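You operate a simulated robot arm through the tools that you are given. There is no shell and no other tool. Be economical: measure what you need, move in short steps, check, and stop when the job is done.

You are at the controls of a simulated robot arm. One attempt, no reset.

JOB
Rub the scraper pan clean on the sill, then refit it.
Fine: use the cleaning pad; pad back on the sill, pan back on its shelf; the line stays locked off. Set down upright: cleaning pad. What is to be rubbed or washed off counts as gone when no trace of it is left.

Only the result counts: the job must be done as asked and must still hold three seconds after the hand-in. Knocking over, shifting, dropping, spilling or breaking anything else fails it.

ROBOT AND FRAMES
A 7-joint arm with a two-finger parallel gripper on a trunk, on a base that drives. Base frame: it is fixed to the floor where the robot stands at the start and does not move with it; the origin is under the middle of the robot, x ahead of it, y to its left, z up. Units: mm, degrees, N and s.
Its first joint turns from -166.0 to 166.0 degrees. Places, roughly: cleaning pad (6x5x5 cm) [-900, 200, 900]; window sill by the inlet cover [-1000, 300, 900]. Payload 1.57 kg.
Tool frame: the origin (TCP) lies between the finger pads and is the grasp point; the fingertips stand 30 mm ahead of it; z points along the fingers, y is the line along which they close. Largest opening 110 mm; finger width 24, thickness 12; the body of the gripper, 48 by 112 mm, starts 78 mm behind the TCP.
Orientation is that of the tool frame in the base frame, as a unit quaternion [w, x, y, z]. With the fingers straight down and closing along the base's y, the tool's x points along the base's -x, its y along +y and its z along -z.

CONTROLS
- The arm moves only by the tool jog_arm. Its argument "deltas" is a list of rows, each an object (a shift or turn left out is 0, a gripper value left out holds the last) with "claw": the opening, from 0 (shut) to 1 (fully open); "xyz": the shift along the tool's x, y, z in units of 250 mm (1.0 is 250 mm), a list of three; "turn": the turn, a rotation vector about the tool's x, y, z in units of 180 degrees (1.0 is 180 degrees), a list of three. In form: [{"claw": claw, "xyz": [tx, ty, tz], "turn": [ax, ay, az]}, ...]. A call has 1 to 12 rows; each row is the pose to reach, as a shift and turn from the pose commanded when the call began, along the tool's axes at that moment. A call with a number of a shift or a turn outside -1 to 1 is refused whole. Rows are played at 5 a second. More than 50 mm and 8.6 degrees between two rows, or a gripper value outside its range, and nothing of the call is played. Where a pose cannot be reached the arm comes as near as it can. A force on the tool above 90 N (or 10 N above the force at the start of the call, whichever is more), or a blocked arm, ends the call early, and 0.2 s more pass. The fingers move at their own pace (about 45 mm/s each) and stop on an object; they squeeze with about 42 N. The grip force told is the motor's: it shows also when the fingers shut on nothing. Time passes only in rows, and 0.2 s behind the last, so rows that repeat a pose let the fingers close. It gives the time, the measured TCP pose, the force on the tool (base axes), the opening and the grip force at its end, in the units of the frame above (readings bear some noise), with the torque about the TCP (base axes, N m) and any sound that the robot's microphone picked up.
- Cameras (640 x 400 px; columns grow to the right, rows downward): "scene" is now at [-16.6, 189.9, 1497.1]; the picture's right is [0.59, -0.80, 0.00], its down [-0.75, -0.55, -0.36] and it looks along [0.29, 0.21, -0.93] (base axes); focal length 214 px, centre (320, 200). "wrist" rides on the gripper at [70, 16, -141] in the tool frame; the picture's right is [-0.23, 0.97, 0.00], its down [-0.85, -0.20, -0.48] and it looks along [-0.47, -0.11, 0.88] (tool axes); focal length 222 px, centre (320, 200). There is no depth. A picture from a camera that has moved, and an enlarged one, comes with that camera's place and axes in the base frame and with its lens.
- get_image(camera): a new picture of that camera. It takes no simulated time.
- move_column(by): slides the trunk up (or, below 0, down) by that many mm; the arm and the scene camera ride with it, the base frame stays. It gives what a move gives, with no picture.
- roll_base(legs): drives the robot by 1 to 6 legs, each [ahead, turn to the left] in mm and degrees, along the robot's own axes; the way and the turn of a leg run together, so that a leg with both is an arc; at most 1500 mm and 180 degrees a leg. The arm and the cameras ride along, it lands a little off, and it stops where it bumps. It gives what a move gives.
- aim_head(pan, tilt): turns the head with the scene camera to pan (to the left, within 155 degrees either way) and tilt (down, from -29 to 69), counted from straight ahead of the robot. It gives what a move gives.
- close_up(camera, box): a new picture of the part [left, top, right, bottom] of that camera's present view, enlarged. It takes no simulated time.
- hand_in(): hands the job in; it is judged then, once.

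Go step by step. Nothing tells you exact positions but the pictures and the camera data: compare them with the known pose of the tool, close in by small moves and look again before you grip or let go. The budget is 120 turns and 78 pictures, counting those below and the enlarged ones. Unless the task says otherwise, let go and move clear before handing in, and close with one line.

The tools are called after "Call:" as name(argument=value, ...) on one line, values as JSON. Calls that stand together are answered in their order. jog_arm: Moves the arm, as the interface text tells. Its arguments: {"type":"object","properties":{"deltas":{"type":"array","items":{"type":"object","properties":{"claw":{"type":"number"},"xyz":{"type":"array","items":{"type":"number"}},"turn":{"type":"array","items":{"type":"number"}}}}}},"required":["deltas"]} The other tools are called the same way: move_column (by) slides the trunk up or down; roll_base (legs) drives the base; aim_head (pan, tilt) turns the head that bears the scene camera; get_image (camera) takes a picture; close_up (camera, box) takes an enlarged picture of a part of a camera's view; hand_in () hands the job in.

At the start:

```text
time: 0.0
eef_pos: [398.8, -213.1, 1158.6]
orientation: [0.0, 0.0, 1.0, 0.0]
wrist_force: [-0.1, -0.5, -0.1]
torque: [0.03, -0.01, 0.01]
width: 109.8
gripper_force: 0.1
trunk travel left (down, up): [-461.0, 129.0]
robot x, y, heading: [-0.3, 0.9, -0.1]
head pan, tilt: [36.4, 68.8]
```

scene: 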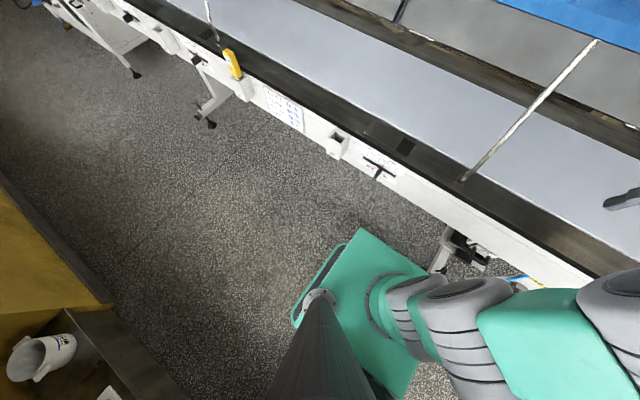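
wrist: 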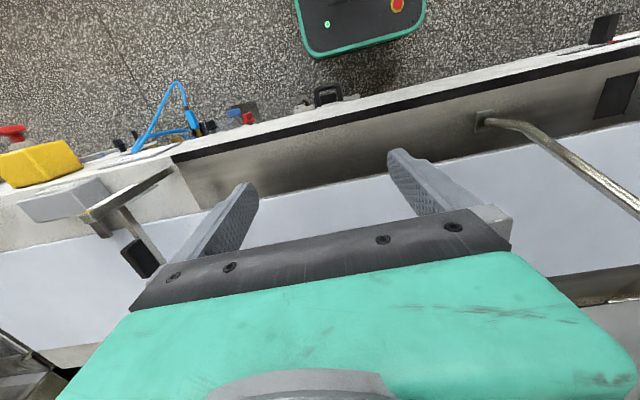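

I see a conveyor line ahead of the robot. The sill and pad should be behind me, so I'll look around with the head first.

Call:
aim_head(pan=150, tilt=30)

```text
time: 1.9
eef_pos: [397.3, -213.4, 1158.1]
orientation: [0.0, 0.0, 1.0, 0.0]
wrist_force: [0.4, 0.0, -0.8]
torque: [0.0, 0.01, -0.01]
width: 109.8
gripper_force: 0.1
trunk travel left (down, up): [-461.0, 129.0]
robot x, y, heading: [-1.2, -4.1, 0.0]
head pan, tilt: [150.0, 30.0]
```

Call:
get_image(camera="scene")

Call:
aim_head(pan=0, tilt=30)

Call:
get_image(camera="scene")

```text
75 pictures are left
camera scene: at [-139.9, 201.9, 1548.5], right [0.5, 0.87, 0.0], down [0.43, -0.25, -0.87], along [-0.75, 0.43, -0.5], focal length 214 px, centre (320, 200)
```

scene: 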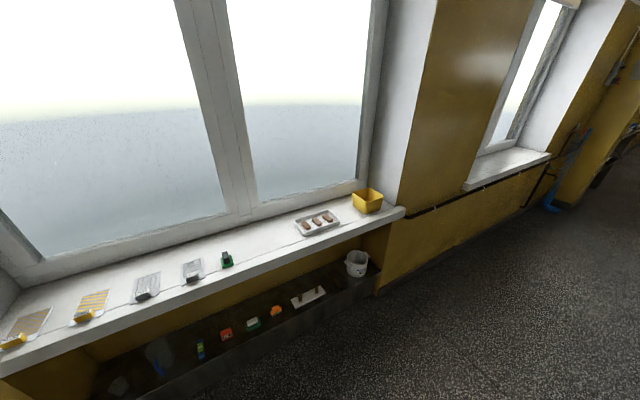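

```text
time: 4.3
eef_pos: [398.1, -214.0, 1158.6]
orientation: [0.0, 0.0, 1.0, 0.0]
wrist_force: [0.6, -0.2, 0.0]
torque: [0.0, 0.01, 0.02]
width: 110.0
gripper_force: 0.1
trunk travel left (down, up): [-461.0, 129.0]
robot x, y, heading: [3.0, 1.8, -0.2]
head pan, tilt: [0.0, 30.0]
```

```text
74 pictures are left
camera scene: at [28.8, 156.7, 1548.5], right [0.0, -1.0, 0.0], down [-0.5, 0.0, -0.87], along [0.87, 0.0, -0.5], focal length 214 px, centre (320, 200)
```

scene: 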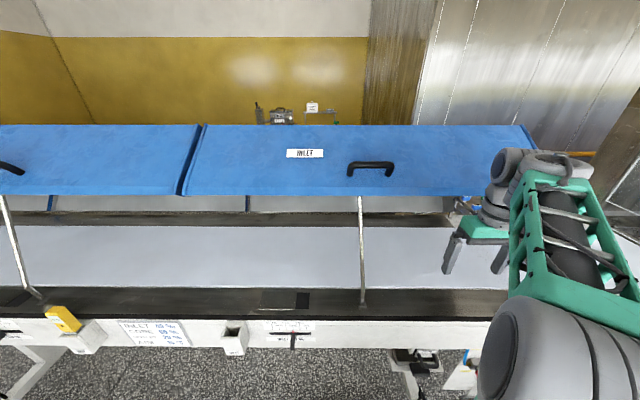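

The green-black block at about [-880,190,900] matches the pad. I need to find the scraper pan, so I'll look closer at both sides.

Call:
aim_head(pan=0, tilt=60)

Call:
get_image(camera="scene")

Call:
aim_head(pan=150, tilt=40)

Call:
close_up(camera="scene", box=[100, 100, 420, 300])

Call:
close_up(camera="scene", box=[0, 180, 320, 380])

```text
time: 5.2
eef_pos: [399.1, -213.4, 1158.6]
orientation: [0.0, 0.001, 1.0, 0.0]
wrist_force: [-0.2, 0.1, -0.2]
torque: [0.0, -0.02, 0.0]
width: 109.9
gripper_force: 0.1
trunk travel left (down, up): [-461.0, 129.0]
robot x, y, heading: [2.2, -3.0, -0.1]
head pan, tilt: [0.0, 60.0]
```

```text
73 pictures are left
camera scene: at [5.1, 156.7, 1506.5], right [0.0, -1.0, 0.0], down [-0.87, 0.0, -0.5], along [0.5, 0.0, -0.87], focal length 214 px, centre (320, 200)
```

scene: 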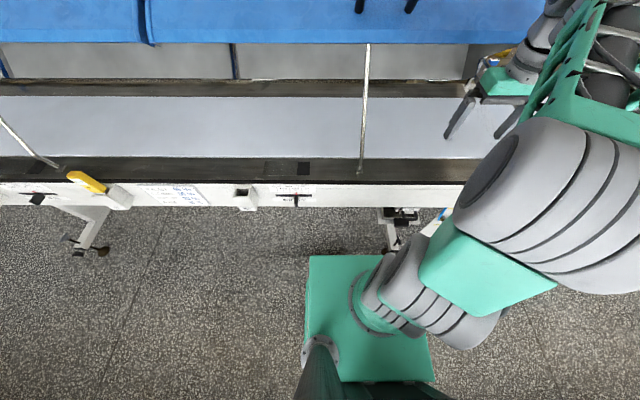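

```text
time: 7.6
eef_pos: [398.6, -212.8, 1157.2]
orientation: [0.0, 0.0, 1.0, -0.001]
wrist_force: [0.2, 0.2, -0.1]
torque: [0.0, -0.02, 0.0]
width: 110.1
gripper_force: 0.1
trunk travel left (down, up): [-461.0, 129.0]
robot x, y, heading: [-2.4, 1.3, -0.1]
head pan, tilt: [150.0, 40.0]
```

```text
2.00 times, centred on (260, 200) of scene
camera zoom: at [-135.2, 199.2, 1533.2], right [0.5, 0.87, 0.0], down [0.56, -0.32, -0.77], along [-0.66, 0.38, -0.64], focal length 429 px, centre (440, 200)
```

zoom: 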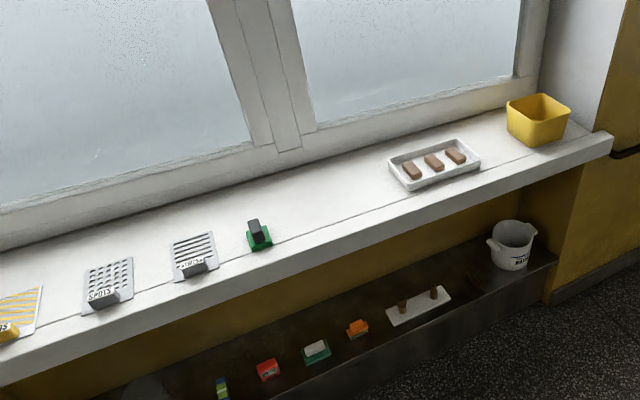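

```text
2.00 times, centred on (160, 280) of scene
camera zoom: at [-135.2, 199.2, 1533.2], right [0.5, 0.87, 0.0], down [0.56, -0.32, -0.77], along [-0.66, 0.38, -0.64], focal length 429 px, centre (640, 40)
```

zoom: 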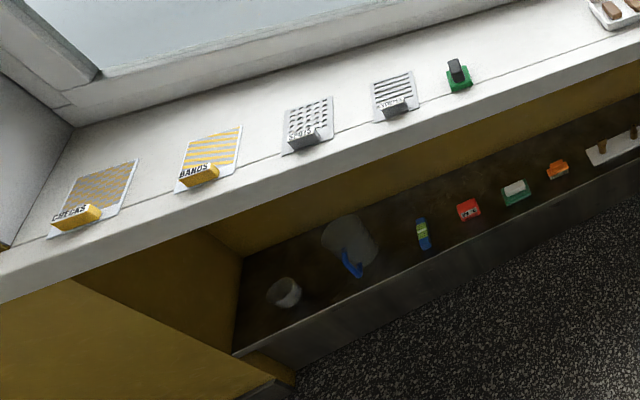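

The pad and pattern cards are on the sill, but I see no pan yet. I'll look at the conveyor's right end and left side.

Call:
aim_head(pan=-60, tilt=40)

Call:
get_image(camera="scene")

Call:
aim_head(pan=60, tilt=40)

Call:
get_image(camera="scene")

Call:
close_up(camera="wrist", box=[0, 60, 320, 260])

```text
time: 10.6
eef_pos: [399.5, -213.7, 1157.8]
orientation: [-0.001, 0.0, 1.0, 0.0]
wrist_force: [-0.2, -0.1, -0.2]
torque: [0.03, -0.04, -0.03]
width: 110.0
gripper_force: 0.1
trunk travel left (down, up): [-461.0, 129.0]
robot x, y, heading: [2.6, -0.5, 0.2]
head pan, tilt: [-60.0, 40.0]
```

```text
70 pictures are left
camera scene: at [-19.1, 83.0, 1533.2], right [-0.87, -0.5, 0.0], down [-0.32, 0.56, -0.77], along [0.38, -0.66, -0.64], focal length 214 px, centre (320, 200)
```

scene: 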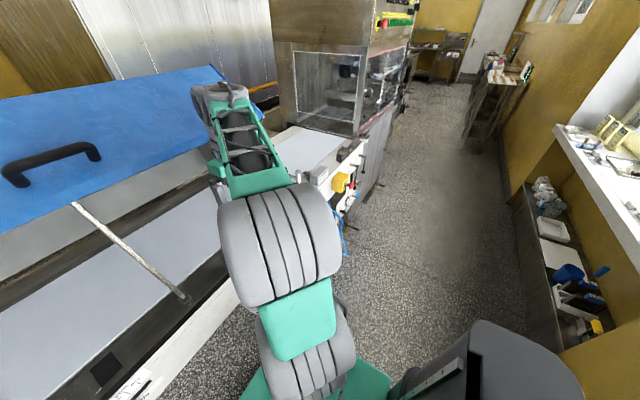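

```text
time: 12.6
eef_pos: [397.9, -213.5, 1157.1]
orientation: [0.0, 0.0, 1.0, 0.0]
wrist_force: [-0.6, 0.1, 0.8]
torque: [0.01, -0.01, 0.01]
width: 110.0
gripper_force: 0.0
trunk travel left (down, up): [-461.0, 129.0]
robot x, y, heading: [2.3, 0.7, -0.2]
head pan, tilt: [60.0, 40.0]
```

```text
69 pictures are left
camera scene: at [-19.1, 230.3, 1533.2], right [0.87, -0.5, 0.0], down [-0.32, -0.56, -0.77], along [0.38, 0.66, -0.64], focal length 214 px, centre (320, 200)
```

scene: 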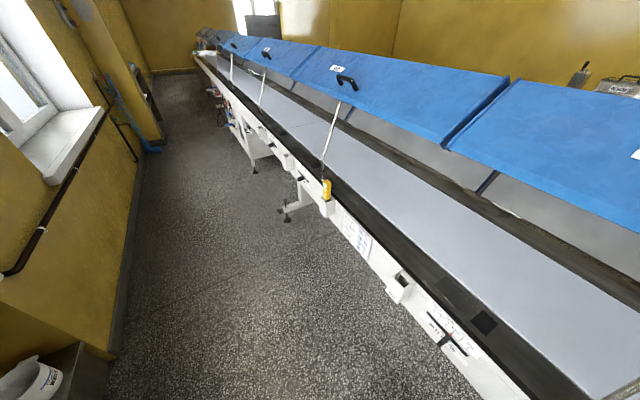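

```text
2.00 times, centred on (160, 160) of wrist
camera zoom: at [329.6, -196.7, 1298.4], right [0.23, 0.97, 0.0], down [0.85, -0.2, 0.48], along [0.47, -0.11, -0.88], focal length 444 px, centre (640, 280)
```

zoom: 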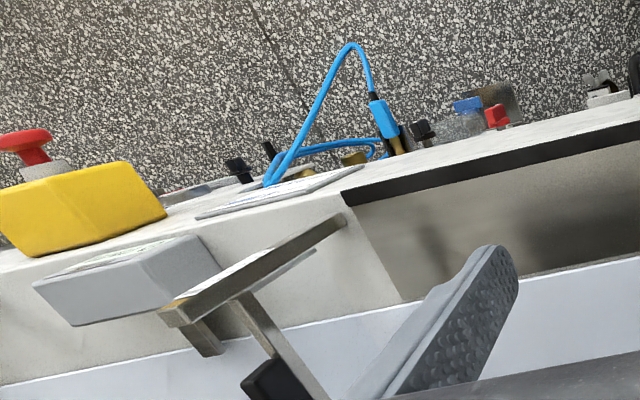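

No pan yet. I'll look down around the front rail near the red and blue fittings at the right.

Call:
aim_head(pan=-75, tilt=60)

Call:
get_image(camera="scene")

Call:
close_up(camera="wrist", box=[200, 40, 400, 165])

```text
time: 14.8
eef_pos: [398.9, -213.1, 1158.9]
orientation: [0.0, 0.0, 1.0, 0.0]
wrist_force: [0.1, 0.1, 0.0]
torque: [-0.02, 0.02, 0.01]
width: 110.2
gripper_force: 0.0
trunk travel left (down, up): [-461.0, 129.0]
robot x, y, heading: [-1.3, -1.3, -0.0]
head pan, tilt: [-75.0, 60.0]
```

```text
67 pictures are left
camera scene: at [-44.3, 92.3, 1506.4], right [-0.97, -0.26, 0.0], down [-0.22, 0.84, -0.5], along [0.13, -0.48, -0.87], focal length 214 px, centre (320, 200)
```

scene: 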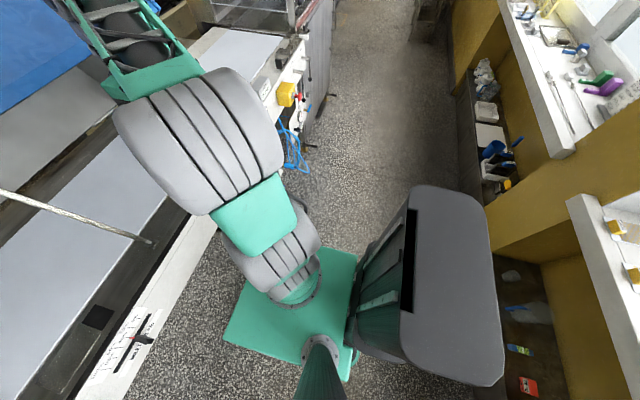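

```text
3.20 times, centred on (300, 102) of wrist
camera zoom: at [329.6, -196.7, 1298.4], right [0.23, 0.97, 0.0], down [0.85, -0.2, 0.48], along [0.47, -0.11, -0.88], focal length 711 px, centre (384, 512)
```

zoom: 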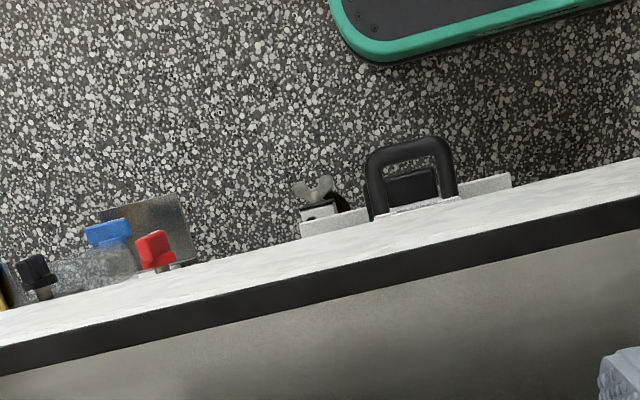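

There's a black handle sticking out below the front rail around [400,-200], likely the scraper pan. I'll back away from the line and lower the trunk to look at it.

Call:
roll_base(legs=[[-250, 0]])

Call:
aim_head(pan=-20, tilt=40)

Call:
get_image(camera="scene")

Call:
get_image(camera="wrist")

```text
time: 16.6
eef_pos: [147.2, -213.7, 1157.3]
orientation: [0.0, 0.001, 1.0, 0.0]
wrist_force: [0.9, -0.2, -0.6]
torque: [-0.02, 0.02, 0.01]
width: 109.8
gripper_force: 0.0
trunk travel left (down, up): [-461.0, 129.0]
robot x, y, heading: [-254.6, -2.1, -0.1]
head pan, tilt: [-75.0, 60.0]
```

```text
time: 17.8
eef_pos: [147.0, -214.0, 1157.5]
orientation: [0.0, 0.001, 1.0, 0.0]
wrist_force: [-0.3, -0.5, 1.1]
torque: [-0.01, 0.0, 0.03]
width: 110.3
gripper_force: 0.1
trunk travel left (down, up): [-461.0, 129.0]
robot x, y, heading: [-251.8, 0.1, -0.2]
head pan, tilt: [-20.0, 40.0]
```

```text
65 pictures are left
camera scene: at [-232.4, 127.7, 1533.2], right [-0.34, -0.94, 0.0], down [-0.6, 0.22, -0.77], along [0.72, -0.26, -0.64], focal length 214 px, centre (320, 200)
```

scene: 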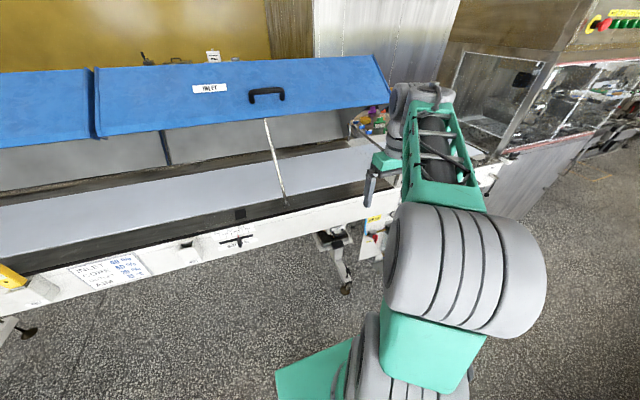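

```text
64 pictures are left
camera wrist: at [78.3, -197.0, 1298.5], right [0.23, 0.97, 0.0], down [0.85, -0.2, 0.48], along [0.47, -0.11, -0.88], focal length 222 px, centre (320, 200)
```

wrist: 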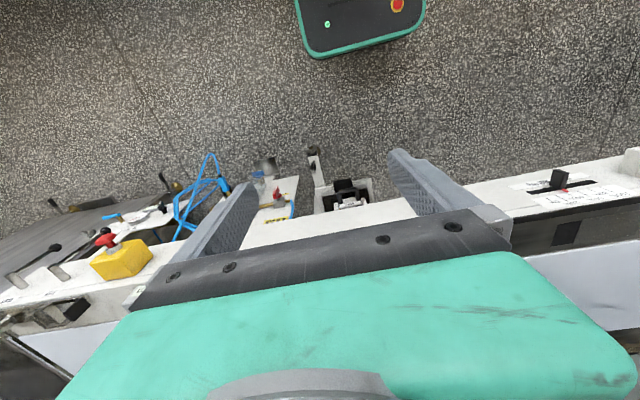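

Clear of the line. I'll lower the trunk and look at the item under the rail.

Call:
move_column(by=-380)

Call:
get_image(camera="scene")

Call:
get_image(camera="wrist")

```text
time: 21.5
eef_pos: [146.3, -214.2, 777.9]
orientation: [-0.001, 0.0, 1.0, 0.0]
wrist_force: [-0.2, -0.3, -0.1]
torque: [-0.02, -0.01, -0.01]
width: 110.3
gripper_force: 0.1
trunk travel left (down, up): [-81.0, 509.0]
robot x, y, heading: [-253.4, -2.5, -0.2]
head pan, tilt: [-20.0, 40.0]
```

```text
63 pictures are left
camera scene: at [-232.4, 127.8, 1153.2], right [-0.34, -0.94, 0.0], down [-0.6, 0.22, -0.77], along [0.72, -0.26, -0.64], focal length 214 px, centre (320, 200)
```

scene: 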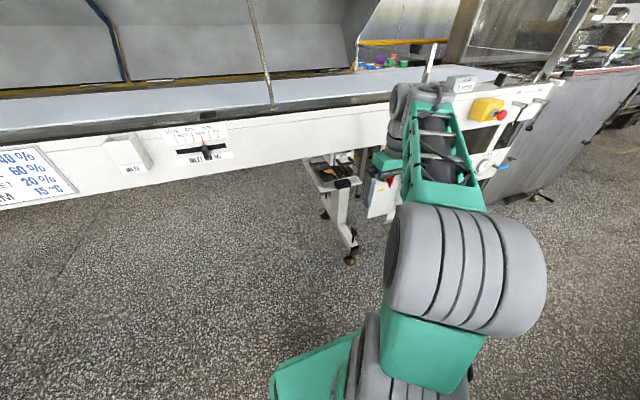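

```text
62 pictures are left
camera wrist: at [78.3, -197.0, 918.5], right [0.23, 0.97, 0.0], down [0.85, -0.2, 0.48], along [0.47, -0.11, -0.88], focal length 222 px, centre (320, 200)
```

wrist: 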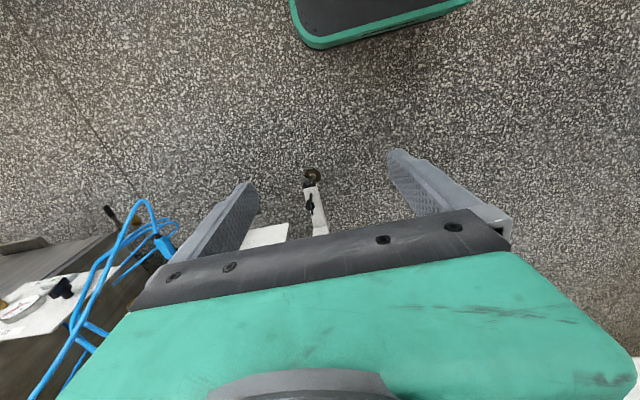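

Call:
close_up(camera="scene", box=[280, 140, 408, 220])

```text
5.00 times, centred on (344, 180) of scene
camera zoom: at [-232.4, 127.8, 1153.2], right [-0.34, -0.94, 0.0], down [-0.6, 0.22, -0.77], along [0.72, -0.26, -0.64], focal length 1072 px, centre (200, 300)
```

zoom: 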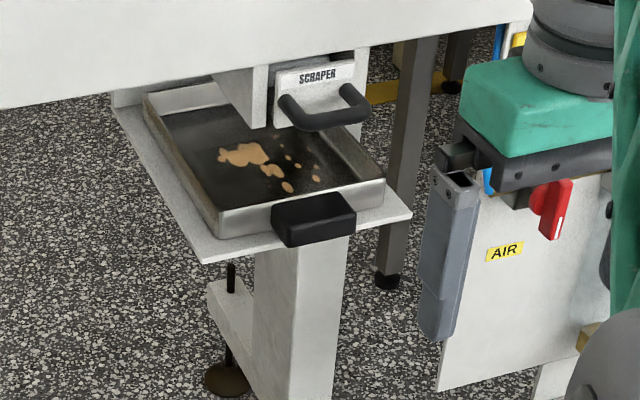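

The pan is the metal tray with a black block handle, sitting on a white shelf under the line; handle estimated near [387,-190,657]. I'll swing the tool to horizontal, pointing at the line with the wrist camera on top.

Call:
jog_arm(deltas=[{"turn": [0.02946, 0, -0.02946]}, {"turn": [0.05893, 0, -0.05893]}, {"turn": [0.08839, 0, -0.08839]}, {"turn": [0.11785, 0, -0.11785]}, {"turn": [0.14731, 0, -0.14731]}, {"turn": [0.17678, 0, -0.17678]}, {"turn": [0.20624, 0, -0.20624]}, {"turn": [0.2357, 0, -0.2357]}, {"turn": [0.26517, 0, -0.26517]}, {"turn": [0.29463, 0, -0.29463]}, {"turn": [0.32409, 0, -0.32409]}, {"turn": [0.35355, 0, -0.35355]}])

```text
time: 23.2
eef_pos: [158.3, -192.1, 840.0]
orientation: [0.005, -0.322, 0.894, -0.312]
wrist_force: [15.2, -15.6, -13.1]
torque: [1.21, 0.74, 0.47]
width: 110.1
gripper_force: 0.1
out of reach, approached as far as the arm can: row 1, 6, 7, 8
trunk travel left (down, up): [-81.0, 509.0]
robot x, y, heading: [-249.4, -1.1, -0.4]
head pan, tilt: [-20.0, 40.0]
stopped in row 8: the force on the tool passed its limit (the readings are from after the stop); the commanded pose is now the measured one
```

The arm hit a reach limit and felt force, perhaps a self-contact. I'll look.

Call:
get_image(camera="scene")

Call:
get_image(camera="wrist")

```text
60 pictures are left
camera scene: at [-232.0, 127.6, 1153.2], right [-0.34, -0.94, 0.0], down [-0.6, 0.22, -0.77], along [0.72, -0.26, -0.64], focal length 214 px, centre (320, 200)
```

scene: 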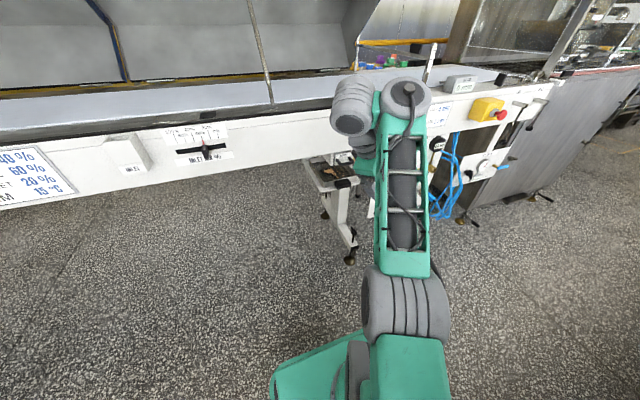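

```text
59 pictures are left
camera wrist: at [65.3, -144.5, 958.3], right [-0.38, 0.72, -0.59], down [0.69, 0.64, 0.33], along [0.62, -0.28, -0.74], focal length 222 px, centre (320, 200)
```

wrist: 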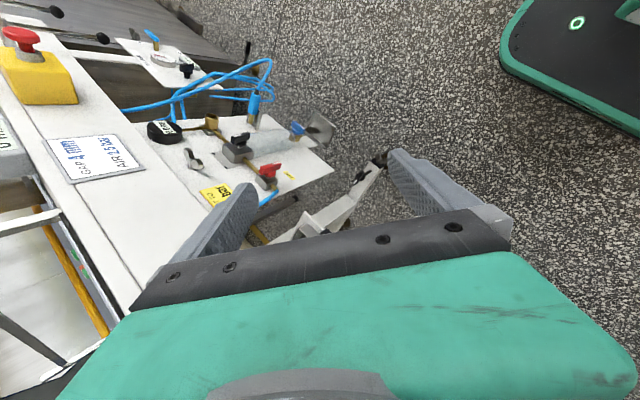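

I'll back the robot a bit further for clearance, and check the force at rest.

Call:
jog_arm(deltas=[{"xyz": [0, 0, 0]}, {"xyz": [0, 0, 0]}])

```text
time: 23.8
eef_pos: [157.3, -192.5, 842.1]
orientation: [0.006, -0.32, 0.894, -0.312]
wrist_force: [14.0, -8.9, -21.5]
torque: [-0.37, -0.29, -0.14]
width: 110.1
gripper_force: 0.0
trunk travel left (down, up): [-81.0, 509.0]
robot x, y, heading: [-251.9, 0.6, 0.1]
head pan, tilt: [-20.0, 40.0]
```

There's a lasting contact force, most likely the gripper against the arm itself. I'll undo the turn.

Call:
jog_arm(deltas=[{"turn": [-0.02946, 0, 0.02946]}, {"turn": [-0.05893, 0, 0.05893]}, {"turn": [-0.08839, 0, 0.08839]}, {"turn": [-0.11785, 0, 0.11785]}, {"turn": [-0.14731, 0, 0.14731]}, {"turn": [-0.17, 0, 0.17]}])

```text
time: 25.2
eef_pos: [158.1, -191.8, 841.7]
orientation: [0.003, -0.066, 0.996, -0.054]
wrist_force: [-1.1, 0.7, 1.0]
torque: [-0.01, 0.02, 0.03]
width: 110.0
gripper_force: 0.0
trunk travel left (down, up): [-81.0, 509.0]
robot x, y, heading: [-252.7, 0.3, -0.4]
head pan, tilt: [-20.0, 40.0]
```

Free again. I'll move slightly forward and turn the robot parallel to the line, so the pan is on its right and the sill on its left.

Call:
roll_base(legs=[[50, 0], [0, 90]])

Call:
aim_head(pan=-90, tilt=45)

Call:
get_image(camera="scene")

```text
time: 30.0
eef_pos: [-16.6, 413.7, 842.3]
orientation: [-0.041, 0.758, -0.65, 0.037]
wrist_force: [-0.3, 0.1, -0.7]
torque: [-0.02, -0.02, 0.0]
width: 110.1
gripper_force: 0.1
trunk travel left (down, up): [-81.0, 509.0]
robot x, y, heading: [-202.1, -1.1, 91.2]
head pan, tilt: [-20.0, 40.0]
```

```text
time: 31.4
eef_pos: [-17.6, 412.7, 842.3]
orientation: [-0.042, 0.758, -0.65, 0.038]
wrist_force: [-0.5, -0.1, 0.5]
torque: [0.0, -0.01, -0.01]
width: 109.9
gripper_force: 0.1
trunk travel left (down, up): [-81.0, 509.0]
robot x, y, heading: [-204.2, -1.3, 90.9]
head pan, tilt: [-90.0, 45.0]
```

```text
58 pictures are left
camera scene: at [-275.2, -59.0, 1145.9], right [0.02, -1.0, 0.0], down [-0.71, -0.01, -0.71], along [0.71, 0.01, -0.71], focal length 214 px, centre (320, 200)
```

scene: 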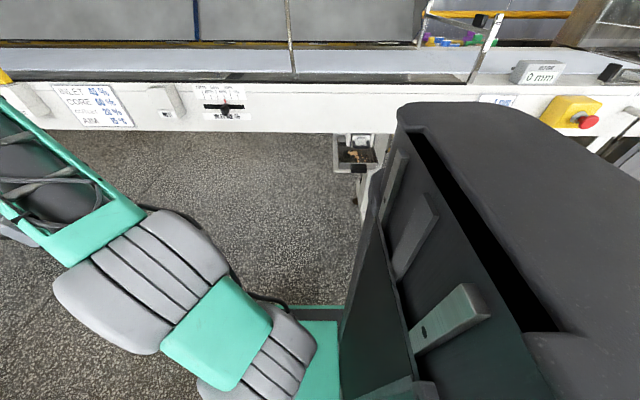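

The robot's torso box blocks the view and reach; I'll roll back along the line so the pan is ahead to the right.

Call:
roll_base(legs=[[-330, 0]])

Call:
aim_head(pan=-75, tilt=38)

Call:
get_image(camera="scene")

```text
time: 33.6
eef_pos: [-12.5, 82.2, 842.6]
orientation: [-0.042, 0.759, -0.648, 0.038]
wrist_force: [0.1, -0.3, 0.4]
torque: [-0.03, 0.01, 0.0]
width: 109.8
gripper_force: 0.0
trunk travel left (down, up): [-81.0, 509.0]
robot x, y, heading: [-194.1, -332.8, 91.3]
head pan, tilt: [-90.0, 45.0]
```

```text
time: 34.4
eef_pos: [-11.5, 80.9, 842.9]
orientation: [-0.042, 0.759, -0.649, 0.037]
wrist_force: [-0.1, 0.0, 0.2]
torque: [0.02, 0.02, 0.04]
width: 110.3
gripper_force: 0.0
trunk travel left (down, up): [-81.0, 509.0]
robot x, y, heading: [-196.1, -327.2, 91.0]
head pan, tilt: [-75.0, 38.0]
```

```text
57 pictures are left
camera scene: at [-266.9, -369.7, 1156.1], right [0.28, -0.96, 0.0], down [-0.59, -0.17, -0.79], along [0.76, 0.22, -0.62], focal length 214 px, centre (320, 200)
```

scene: 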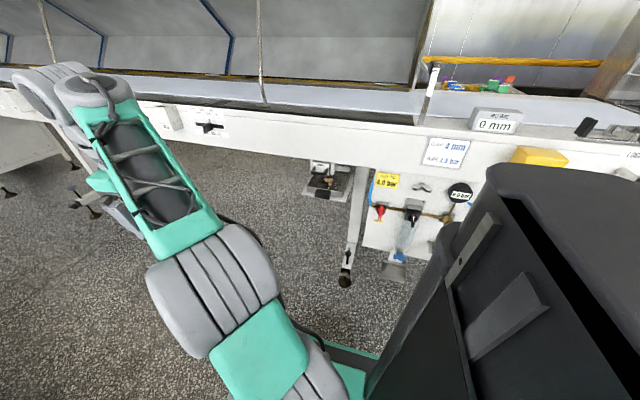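

Call:
close_up(camera="scene", box=[280, 145, 376, 205])

```text
6.67 times, centred on (328, 175) of scene
camera zoom: at [-266.9, -369.7, 1156.1], right [0.28, -0.96, 0.0], down [-0.59, -0.17, -0.79], along [0.76, 0.22, -0.62], focal length 1430 px, centre (267, 367)
```

zoom: 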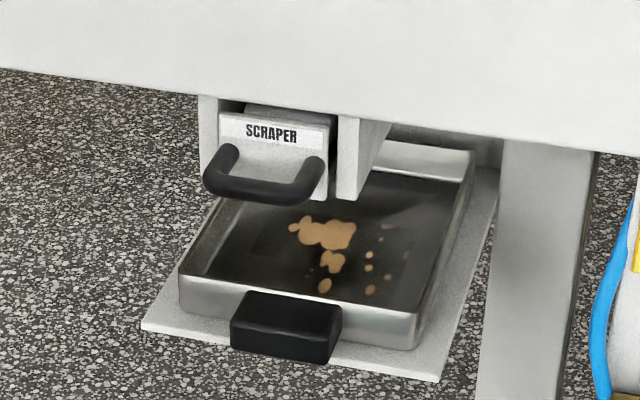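

I triangulate the pan handle's front face at about [386,-191,657]: 60 wide (y), ~30 deep, ~20 high, with the scraper loop ~90 mm above it. Next I swing the arm over to face the line, tool down.

Call:
jog_arm(deltas=[{"xyz": [0.0782, -0.0313, 0.0037], "turn": [-0.0022, 0.0025, 0.0458]}, {"xyz": [0.1563, -0.0627, 0.0073], "turn": [-0.0045, 0.0051, 0.0915]}, {"xyz": [0.2345, -0.094, 0.011], "turn": [-0.0067, 0.0076, 0.1373]}, {"xyz": [0.3127, -0.1253, 0.0147], "turn": [-0.0089, 0.0102, 0.1831]}, {"xyz": [0.3908, -0.1567, 0.0183], "turn": [-0.0112, 0.0127, 0.2288]}, {"xyz": [0.469, -0.188, 0.022], "turn": [-0.0134, 0.0153, 0.2746]}, {"xyz": [0.5472, -0.2193, 0.0257], "turn": [-0.0156, 0.0178, 0.3204]}, {"xyz": [0.6253, -0.2507, 0.0293], "turn": [-0.0179, 0.0203, 0.3661]}, {"xyz": [0.7035, -0.282, 0.033], "turn": [-0.0201, 0.0229, 0.4119]}, {"xyz": [0.7817, -0.3133, 0.0367], "turn": [-0.0223, 0.0254, 0.4577]}, {"xyz": [0.8598, -0.3447, 0.0403], "turn": [-0.0246, 0.028, 0.5034]}, {"xyz": [0.938, -0.376, 0.044], "turn": [-0.0268, 0.0305, 0.5492]}])

```text
time: 37.0
eef_pos: [117.7, -136.7, 841.0]
orientation: [0.0, 0.001, 1.0, 0.0]
wrist_force: [-0.8, -0.7, -0.3]
torque: [0.02, -0.04, 0.0]
width: 109.9
gripper_force: 0.0
trunk travel left (down, up): [-81.0, 509.0]
robot x, y, heading: [-193.3, -334.3, 91.3]
head pan, tilt: [-75.0, 38.0]
```

Now pitch the tool up to horizontal while moving forward and down in front of the handle.

Call:
jog_arm(deltas=[{"xyz": [-0.05, -0.0182, 0.0467], "turn": [0, -0.0417, 0]}, {"xyz": [-0.1, -0.0363, 0.0933], "turn": [0, -0.0833, 0]}, {"xyz": [-0.15, -0.0545, 0.14], "turn": [0, -0.125, 0]}, {"xyz": [-0.2, -0.0727, 0.1867], "turn": [0, -0.1667, 0]}, {"xyz": [-0.25, -0.0908, 0.2333], "turn": [0, -0.2083, 0]}, {"xyz": [-0.3, -0.109, 0.28], "turn": [0, -0.25, 0]}, {"xyz": [-0.35, -0.1272, 0.3267], "turn": [0, -0.2917, 0]}, {"xyz": [-0.4, -0.1453, 0.3733], "turn": [0, -0.3333, 0]}, {"xyz": [-0.45, -0.1635, 0.42], "turn": [0, -0.375, 0]}, {"xyz": [-0.5, -0.1817, 0.4667], "turn": [0, -0.4167, 0]}, {"xyz": [-0.55, -0.1998, 0.5133], "turn": [0, -0.4583, 0]}, {"xyz": [-0.6, -0.218, 0.56], "turn": [0, -0.5, 0]}])

```text
time: 39.6
eef_pos: [204.2, -287.1, 1043.5]
orientation: [0.564, -0.009, 0.826, 0.015]
wrist_force: [-0.5, 0.2, -0.2]
torque: [0.0, 0.01, -0.01]
width: 110.0
gripper_force: 0.0
out of reach, approached as far as the arm can: row 4, 5, 6, 7, 8, 9, 10, 11, 12
trunk travel left (down, up): [-81.0, 509.0]
robot x, y, heading: [-194.6, -331.9, 91.2]
head pan, tilt: [-75.0, 38.0]
```

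It could not reach the level pose. Let me see the arm's configuration.

Call:
aim_head(pan=-60, tilt=30)

Call:
get_image(camera="scene")

```text
time: 40.3
eef_pos: [204.0, -287.1, 1042.8]
orientation: [0.563, -0.008, 0.826, 0.014]
wrist_force: [-0.2, -0.9, 0.2]
torque: [0.02, 0.02, 0.0]
width: 109.9
gripper_force: 0.1
trunk travel left (down, up): [-81.0, 509.0]
robot x, y, heading: [-195.0, -331.5, 91.0]
head pan, tilt: [-60.0, 30.0]
```

```text
55 pictures are left
camera scene: at [-272.4, -347.0, 1168.5], right [0.52, -0.86, 0.0], down [-0.43, -0.26, -0.87], along [0.74, 0.45, -0.5], focal length 214 px, centre (320, 200)
```

scene: 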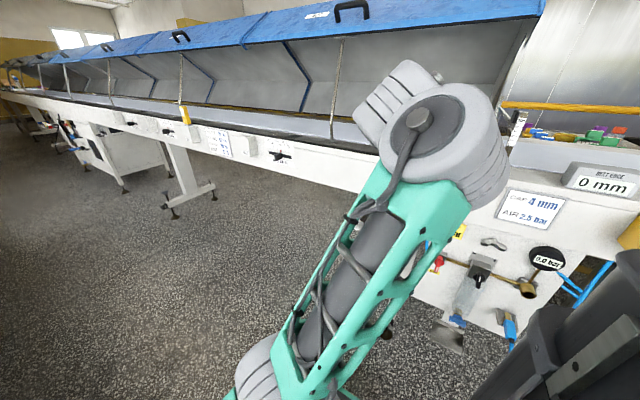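

The wrist is pitched ~21° below level, which would suit gripping if reachable lower. I'll lower the trunk fully and try a position in front of the handle keeping this pitch.

Call:
move_column(by=-80)

Call:
jog_arm(deltas=[{"xyz": [0.0686, 0.036, 0.0694]}, {"xyz": [0.1372, 0.072, 0.1388]}, {"xyz": [0.2058, 0.108, 0.2082]}, {"xyz": [0.2744, 0.144, 0.2776]}, {"xyz": [0.343, 0.18, 0.347]}, {"xyz": [0.4116, 0.216, 0.4164]}, {"xyz": [0.4802, 0.252, 0.4858]}, {"xyz": [0.5488, 0.288, 0.5552]}, {"xyz": [0.6174, 0.324, 0.6246]}, {"xyz": [0.686, 0.36, 0.694]}])

```text
time: 41.5
eef_pos: [204.1, -286.6, 962.6]
orientation: [0.563, -0.008, 0.826, 0.015]
wrist_force: [-0.3, 0.8, -0.8]
torque: [0.0, -0.03, -0.01]
width: 109.7
gripper_force: 0.0
trunk travel left (down, up): [-1.0, 589.0]
robot x, y, heading: [-195.9, -331.5, 91.4]
head pan, tilt: [-60.0, 30.0]
```

```text
time: 43.9
eef_pos: [302.3, -229.6, 747.1]
orientation: [0.568, 0.024, 0.822, -0.005]
wrist_force: [0.3, 0.5, 0.5]
torque: [0.02, -0.02, 0.01]
width: 109.9
gripper_force: 0.0
trunk travel left (down, up): [-1.0, 589.0]
robot x, y, heading: [-193.3, -332.7, 91.6]
head pan, tilt: [-60.0, 30.0]
stopped in row 10: the arm was blocked; the commanded pose is now the measured one
```

Call:
get_image(camera="scene")

```text
54 pictures are left
camera scene: at [-272.4, -346.9, 1088.5], right [0.52, -0.86, 0.0], down [-0.43, -0.26, -0.87], along [0.74, 0.45, -0.5], focal length 214 px, centre (320, 200)
```

scene: 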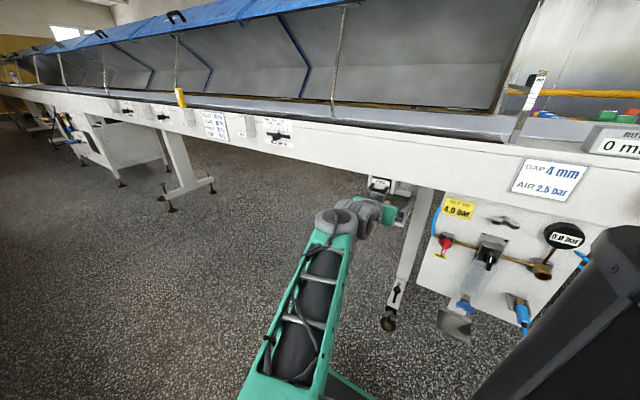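

Call:
close_up(camera="scene", box=[220, 150, 476, 310])

Call:
aim_head(pan=-60, tilt=65)

Call:
get_image(camera="scene")

```text
2.50 times, centred on (348, 230) of scene
camera zoom: at [-272.4, -346.9, 1088.5], right [0.52, -0.86, 0.0], down [-0.43, -0.26, -0.87], along [0.74, 0.45, -0.5], focal length 536 px, centre (250, 125)
```

zoom: 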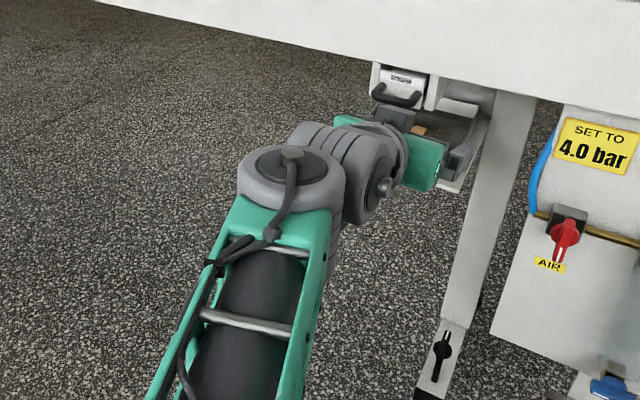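

```text
time: 44.9
eef_pos: [302.9, -228.2, 746.8]
orientation: [0.569, 0.023, 0.822, -0.004]
wrist_force: [-0.1, -0.6, -1.1]
torque: [-0.02, 0.02, -0.01]
width: 110.2
gripper_force: 0.1
trunk travel left (down, up): [-1.0, 589.0]
robot x, y, heading: [-195.7, -333.5, 91.5]
head pan, tilt: [-60.0, 65.0]
```

```text
52 pictures are left
camera scene: at [-297.8, -362.3, 1040.9], right [0.52, -0.86, 0.0], down [-0.77, -0.47, -0.42], along [0.36, 0.22, -0.91], focal length 214 px, centre (320, 200)
```

scene: 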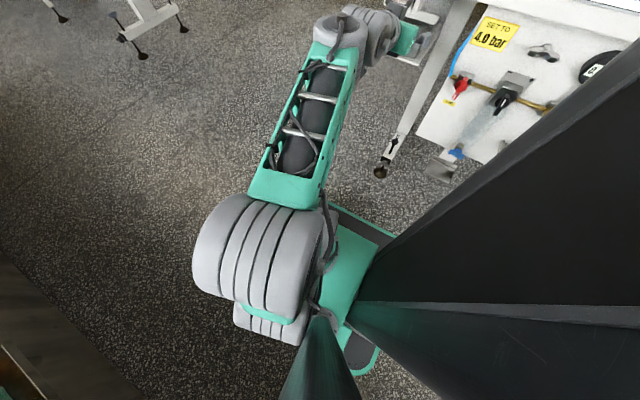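

The gripper is behind the scraper handle and needs to move +y about 38 mm; I'll do that with the base and then check.

Call:
roll_base(legs=[[38, 0]])

Call:
aim_head(pan=-65, tilt=35)

Call:
close_up(camera="scene", box=[250, 100, 410, 200])

```text
time: 45.8
eef_pos: [302.2, -190.4, 746.3]
orientation: [0.569, 0.024, 0.822, -0.005]
wrist_force: [0.7, -0.4, 1.0]
torque: [-0.01, 0.01, 0.04]
width: 109.9
gripper_force: 0.1
trunk travel left (down, up): [-1.0, 589.0]
robot x, y, heading: [-195.5, -295.1, 91.2]
head pan, tilt: [-60.0, 65.0]
```

```text
time: 46.7
eef_pos: [302.2, -190.6, 748.4]
orientation: [0.569, 0.024, 0.822, -0.005]
wrist_force: [-0.4, -0.4, 0.3]
torque: [0.02, 0.0, -0.01]
width: 109.9
gripper_force: 0.1
trunk travel left (down, up): [-1.0, 589.0]
robot x, y, heading: [-196.7, -299.2, 91.3]
head pan, tilt: [-65.0, 35.0]
```

```text
4.00 times, centred on (330, 150) of scene
camera zoom: at [-271.6, -317.1, 1080.7], right [0.44, -0.9, 0.0], down [-0.52, -0.25, -0.82], along [0.73, 0.36, -0.57], focal length 858 px, centre (280, 400)
```

zoom: 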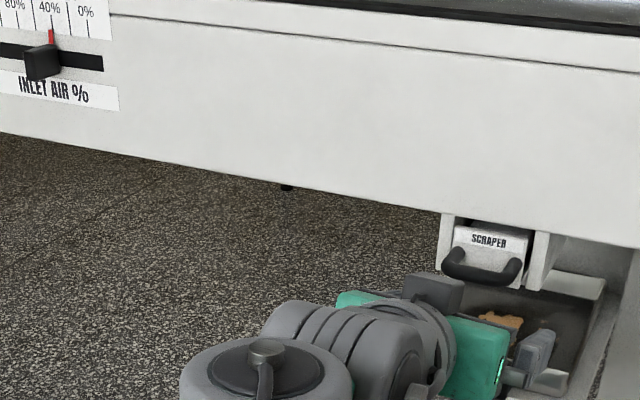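

Gripper is lined up in y with the handle. Lower 75 mm straight down and check.

Call:
jog_arm(deltas=[{"xyz": [0.07, -0.0015, 0.0265]}, {"xyz": [0.14, -0.003, 0.053]}, {"xyz": [0.21, -0.0045, 0.0795]}, {"xyz": [0.281, -0.006, 0.106]}])

Call:
close_up(camera="scene", box=[300, 130, 428, 210])

Call:
get_image(camera="wrist")

```text
time: 47.7
eef_pos: [301.5, -191.0, 672.4]
orientation: [0.569, 0.023, 0.822, -0.005]
wrist_force: [0.0, 0.9, 1.0]
torque: [0.02, 0.02, 0.02]
width: 109.9
gripper_force: 0.1
trunk travel left (down, up): [-1.0, 589.0]
robot x, y, heading: [-196.8, -292.3, 91.2]
head pan, tilt: [-65.0, 35.0]
```

```text
5.00 times, centred on (364, 170) of scene
camera zoom: at [-271.7, -317.1, 1080.8], right [0.44, -0.9, 0.0], down [-0.51, -0.25, -0.82], along [0.73, 0.36, -0.57], focal length 1072 px, centre (100, 350)
```

zoom: 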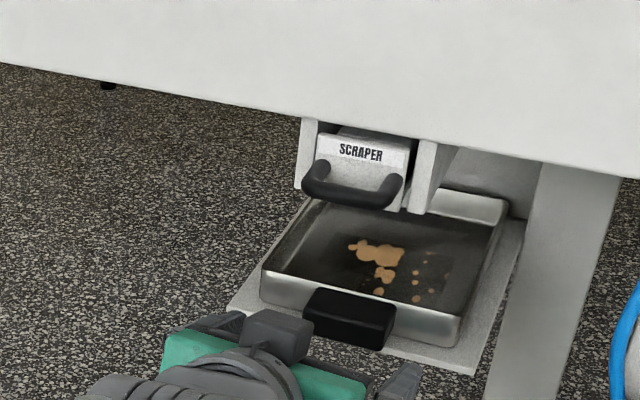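

```text
49 pictures are left
camera wrist: at [146.0, -166.7, 656.6], right [0.12, 0.97, 0.23], down [-0.16, -0.21, 0.96], along [0.98, -0.15, 0.12], focal length 222 px, centre (320, 200)
```

wrist: 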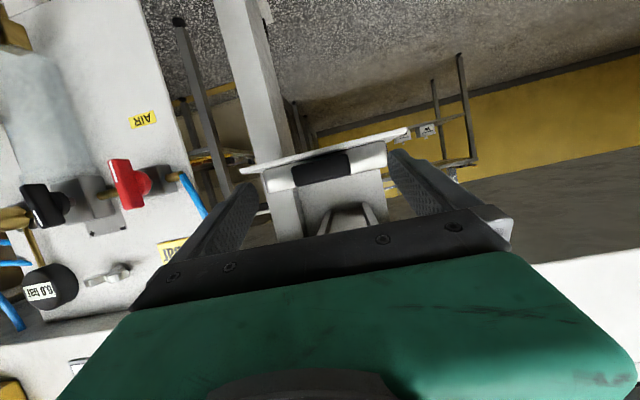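

The handle is centred between the open fingers. Advance straight in around the handle.

Call:
jog_arm(deltas=[{"xyz": [-0.021, 0.002, 0.0735]}, {"xyz": [-0.0425, 0.0045, 0.147]}, {"xyz": [-0.064, 0.007, 0.2205]}, {"xyz": [-0.085, 0.009, 0.294]}])

Call:
close_up(camera="scene", box=[320, 140, 416, 200])

Call:
close_up(camera="wrist", box=[200, 90, 424, 230])

```text
time: 48.7
eef_pos: [378.1, -192.0, 667.7]
orientation: [0.569, 0.023, 0.822, -0.004]
wrist_force: [-0.3, -0.7, 0.1]
torque: [0.01, 0.01, -0.03]
width: 109.8
gripper_force: 0.0
trunk travel left (down, up): [-1.0, 589.0]
robot x, y, heading: [-195.6, -295.0, 91.0]
head pan, tilt: [-65.0, 35.0]
```

```text
6.67 times, centred on (368, 170) of scene
camera zoom: at [-271.7, -317.1, 1080.7], right [0.44, -0.9, 0.0], down [-0.51, -0.25, -0.82], along [0.73, 0.36, -0.57], focal length 1430 px, centre (0, 400)
```

zoom: 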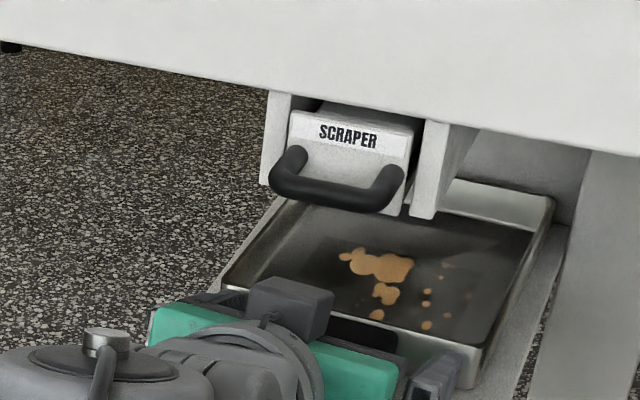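

```text
2.86 times, centred on (312, 160) of wrist
camera zoom: at [222.6, -167.4, 650.9], right [0.12, 0.97, 0.23], down [-0.16, -0.21, 0.96], along [0.98, -0.15, 0.12], focal length 635 px, centre (343, 314)
```

zoom: 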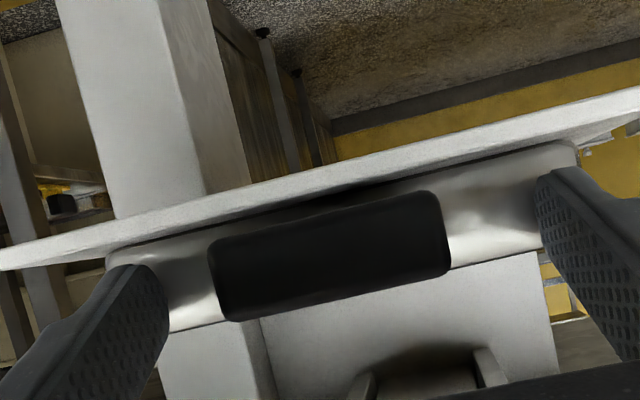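

Fingers straddle the handle, slightly left-biased by ~5 mm. I correct, advance 4 mm and close.

Call:
jog_arm(deltas=[{"xyz": [0, -0.022, 0.016], "claw": 1}, {"xyz": [0, -0.022, 0.016], "claw": 0.5}, {"xyz": [0, -0.022, 0.016], "claw": 0.3}, {"xyz": [0, -0.022, 0.016], "claw": 0.3}, {"xyz": [0, -0.022, 0.016], "claw": 0.3}, {"xyz": [0, -0.022, 0.016], "claw": 0.3}])

Call:
close_up(camera="wrist", box=[200, 90, 424, 230])

```text
time: 50.1
eef_pos: [381.7, -197.6, 663.9]
orientation: [0.569, 0.024, 0.822, -0.005]
wrist_force: [1.0, 0.3, 0.6]
torque: [-0.24, 0.01, 0.15]
width: 59.6
gripper_force: 31.4
trunk travel left (down, up): [-1.0, 589.0]
robot x, y, heading: [-195.1, -293.9, 91.3]
head pan, tilt: [-65.0, 35.0]
```

```text
2.86 times, centred on (312, 160) of wrist
camera zoom: at [225.8, -173.3, 649.4], right [0.12, 0.97, 0.23], down [-0.16, -0.21, 0.96], along [0.98, -0.15, 0.12], focal length 635 px, centre (343, 314)
```

zoom: 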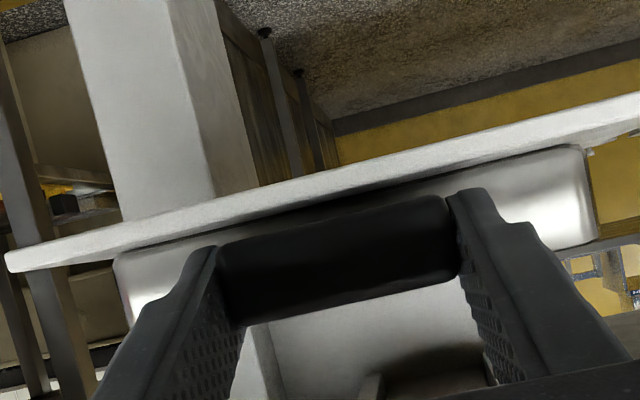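

The handle is held (59.6 mm). I'll squeeze fully, lift ~9 mm and check that the pan comes along without drooping.

Call:
jog_arm(deltas=[{"claw": 0}, {"claw": 0, "xyz": [-0.011, 0, -0.004]}, {"claw": 0, "xyz": [-0.022, 0, -0.008]}, {"claw": 0, "xyz": [-0.034, 0, -0.013]}, {"claw": 0, "xyz": [-0.034, 0, -0.013]}])

Call:
close_up(camera="wrist", box=[200, 90, 424, 230])

Call:
close_up(camera="scene", box=[320, 130, 416, 190])

```text
time: 51.3
eef_pos: [381.7, -197.5, 673.2]
orientation: [0.568, 0.023, 0.822, -0.004]
wrist_force: [0.4, 0.0, -3.2]
torque: [0.0, 0.33, -0.01]
width: 59.7
gripper_force: 41.8
trunk travel left (down, up): [-1.0, 589.0]
robot x, y, heading: [-192.4, -295.0, 91.3]
head pan, tilt: [-65.0, 35.0]
```

```text
2.86 times, centred on (312, 160) of wrist
camera zoom: at [225.9, -173.4, 658.0], right [0.12, 0.97, 0.23], down [-0.15, -0.21, 0.97], along [0.98, -0.15, 0.12], focal length 635 px, centre (343, 314)
```

zoom: 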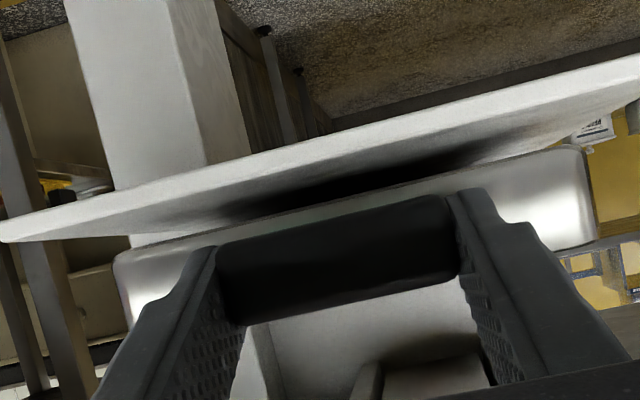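

```text
6.67 times, centred on (368, 160) of scene
camera zoom: at [-271.3, -317.0, 1080.7], right [0.44, -0.9, 0.0], down [-0.51, -0.25, -0.82], along [0.73, 0.36, -0.57], focal length 1430 px, centre (0, 467)
```

zoom: 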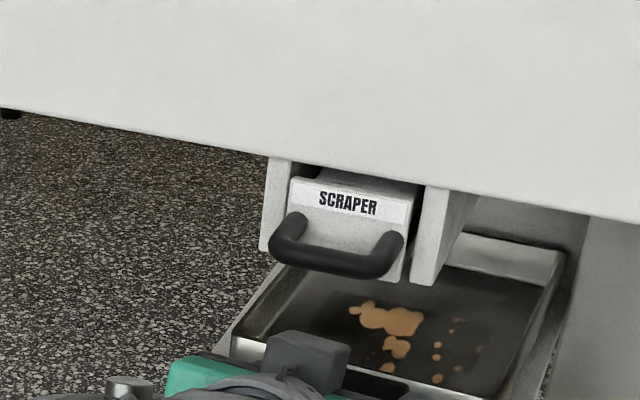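

The pan is lifted level (≈0.33 kg). Drive ahead along the line (pan under the rail in free space), then turn left to bring the pan out.

Call:
roll_base(legs=[[300, 0]])

Call:
get_image(camera="scene")

```text
time: 53.4
eef_pos: [375.4, 102.0, 675.2]
orientation: [0.569, 0.023, 0.822, -0.004]
wrist_force: [0.6, -0.6, -2.9]
torque: [0.01, 0.32, -0.02]
width: 59.9
gripper_force: 42.4
trunk travel left (down, up): [-1.0, 589.0]
robot x, y, heading: [-196.8, 4.9, 90.9]
head pan, tilt: [-65.0, 35.0]
```

```text
43 pictures are left
camera scene: at [-277.7, -17.7, 1080.8], right [0.44, -0.9, 0.0], down [-0.51, -0.25, -0.82], along [0.73, 0.36, -0.57], focal length 214 px, centre (320, 200)
```

scene: 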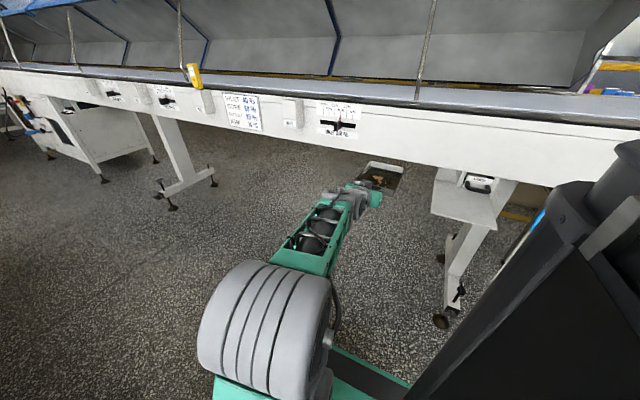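

All clear. Continue 460 mm, turn left 85°, then raise the trunk.

Call:
roll_base(legs=[[460, 0], [0, 85]])

Call:
move_column(by=400)

Call:
aim_head(pan=0, tilt=45)

Call:
get_image(camera="scene")

```text
time: 59.8
eef_pos: [-250.8, 1049.3, 674.3]
orientation: [0.424, -0.535, 0.625, 0.378]
wrist_force: [0.1, -0.2, -3.0]
torque: [-0.31, 0.06, 0.0]
width: 59.1
gripper_force: 41.8
trunk travel left (down, up): [-1.0, 589.0]
robot x, y, heading: [-216.9, 466.6, 175.4]
head pan, tilt: [-65.0, 35.0]
```

```text
time: 63.6
eef_pos: [-252.7, 1049.4, 1073.5]
orientation: [0.425, -0.534, 0.625, 0.379]
wrist_force: [0.6, -0.1, -3.5]
torque: [-0.34, 0.05, 0.01]
width: 59.8
gripper_force: 41.7
trunk travel left (down, up): [-401.0, 189.0]
robot x, y, heading: [-210.3, 463.9, 175.2]
head pan, tilt: [-65.0, 35.0]
```

```text
time: 65.0
eef_pos: [-251.5, 1050.1, 1073.5]
orientation: [0.424, -0.535, 0.624, 0.379]
wrist_force: [0.0, 0.0, -2.9]
torque: [-0.31, 0.04, 0.0]
width: 59.5
gripper_force: 42.0
trunk travel left (down, up): [-401.0, 189.0]
robot x, y, heading: [-210.5, 468.6, 175.3]
head pan, tilt: [0.0, 45.0]
```

```text
42 pictures are left
camera scene: at [-245.7, 316.0, 1466.0], right [0.08, 1.0, 0.0], down [0.7, -0.05, -0.71], along [-0.71, 0.05, -0.71], focal length 214 px, centre (320, 200)
```

scene: 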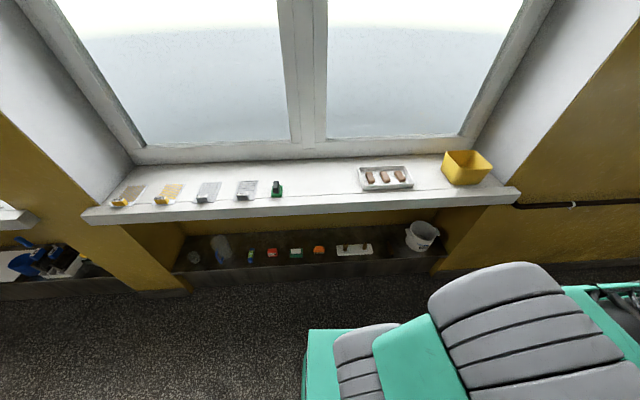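

The sill spans about y −480…1110, front edge near x≈−760, free area between pad (y≈190) and soap tray (y≥510). I back up 60 mm and turn left ~98° so the tool points at the sill, pan well above it.

Call:
roll_base(legs=[[-60, 0], [0, 97.7]])

Call:
aim_head(pan=-75, tilt=45)

Call:
get_image(camera="scene")

```text
time: 70.1
eef_pos: [-723.5, 337.1, 1073.8]
orientation: [0.008, 0.822, -0.005, -0.569]
wrist_force: [0.2, 0.6, -2.8]
torque: [-0.03, -0.35, -0.04]
width: 59.6
gripper_force: 42.5
trunk travel left (down, up): [-401.0, 189.0]
robot x, y, heading: [-153.2, 461.9, -86.2]
head pan, tilt: [0.0, 45.0]
```

```text
time: 71.5
eef_pos: [-722.7, 336.6, 1073.0]
orientation: [0.009, 0.823, -0.004, -0.567]
wrist_force: [0.5, 1.2, -2.5]
torque: [-0.01, -0.32, 0.02]
width: 59.6
gripper_force: 41.8
trunk travel left (down, up): [-401.0, 189.0]
robot x, y, heading: [-152.0, 459.8, -86.0]
head pan, tilt: [-75.0, 45.0]
```

```text
41 pictures are left
camera scene: at [-79.5, 507.5, 1465.9], right [-0.32, 0.95, 0.0], down [0.67, 0.23, -0.71], along [-0.67, -0.23, -0.71], focal length 214 px, centre (320, 200)
```

scene: 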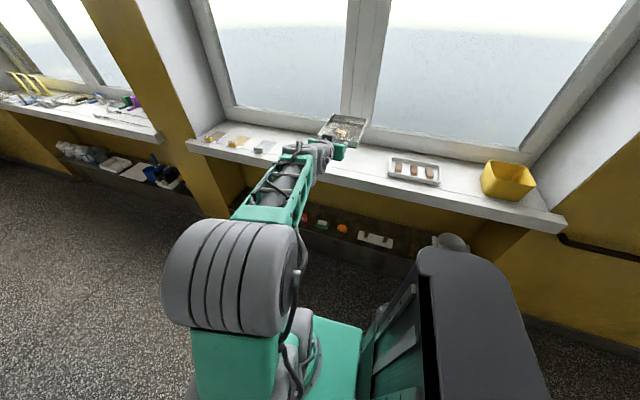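

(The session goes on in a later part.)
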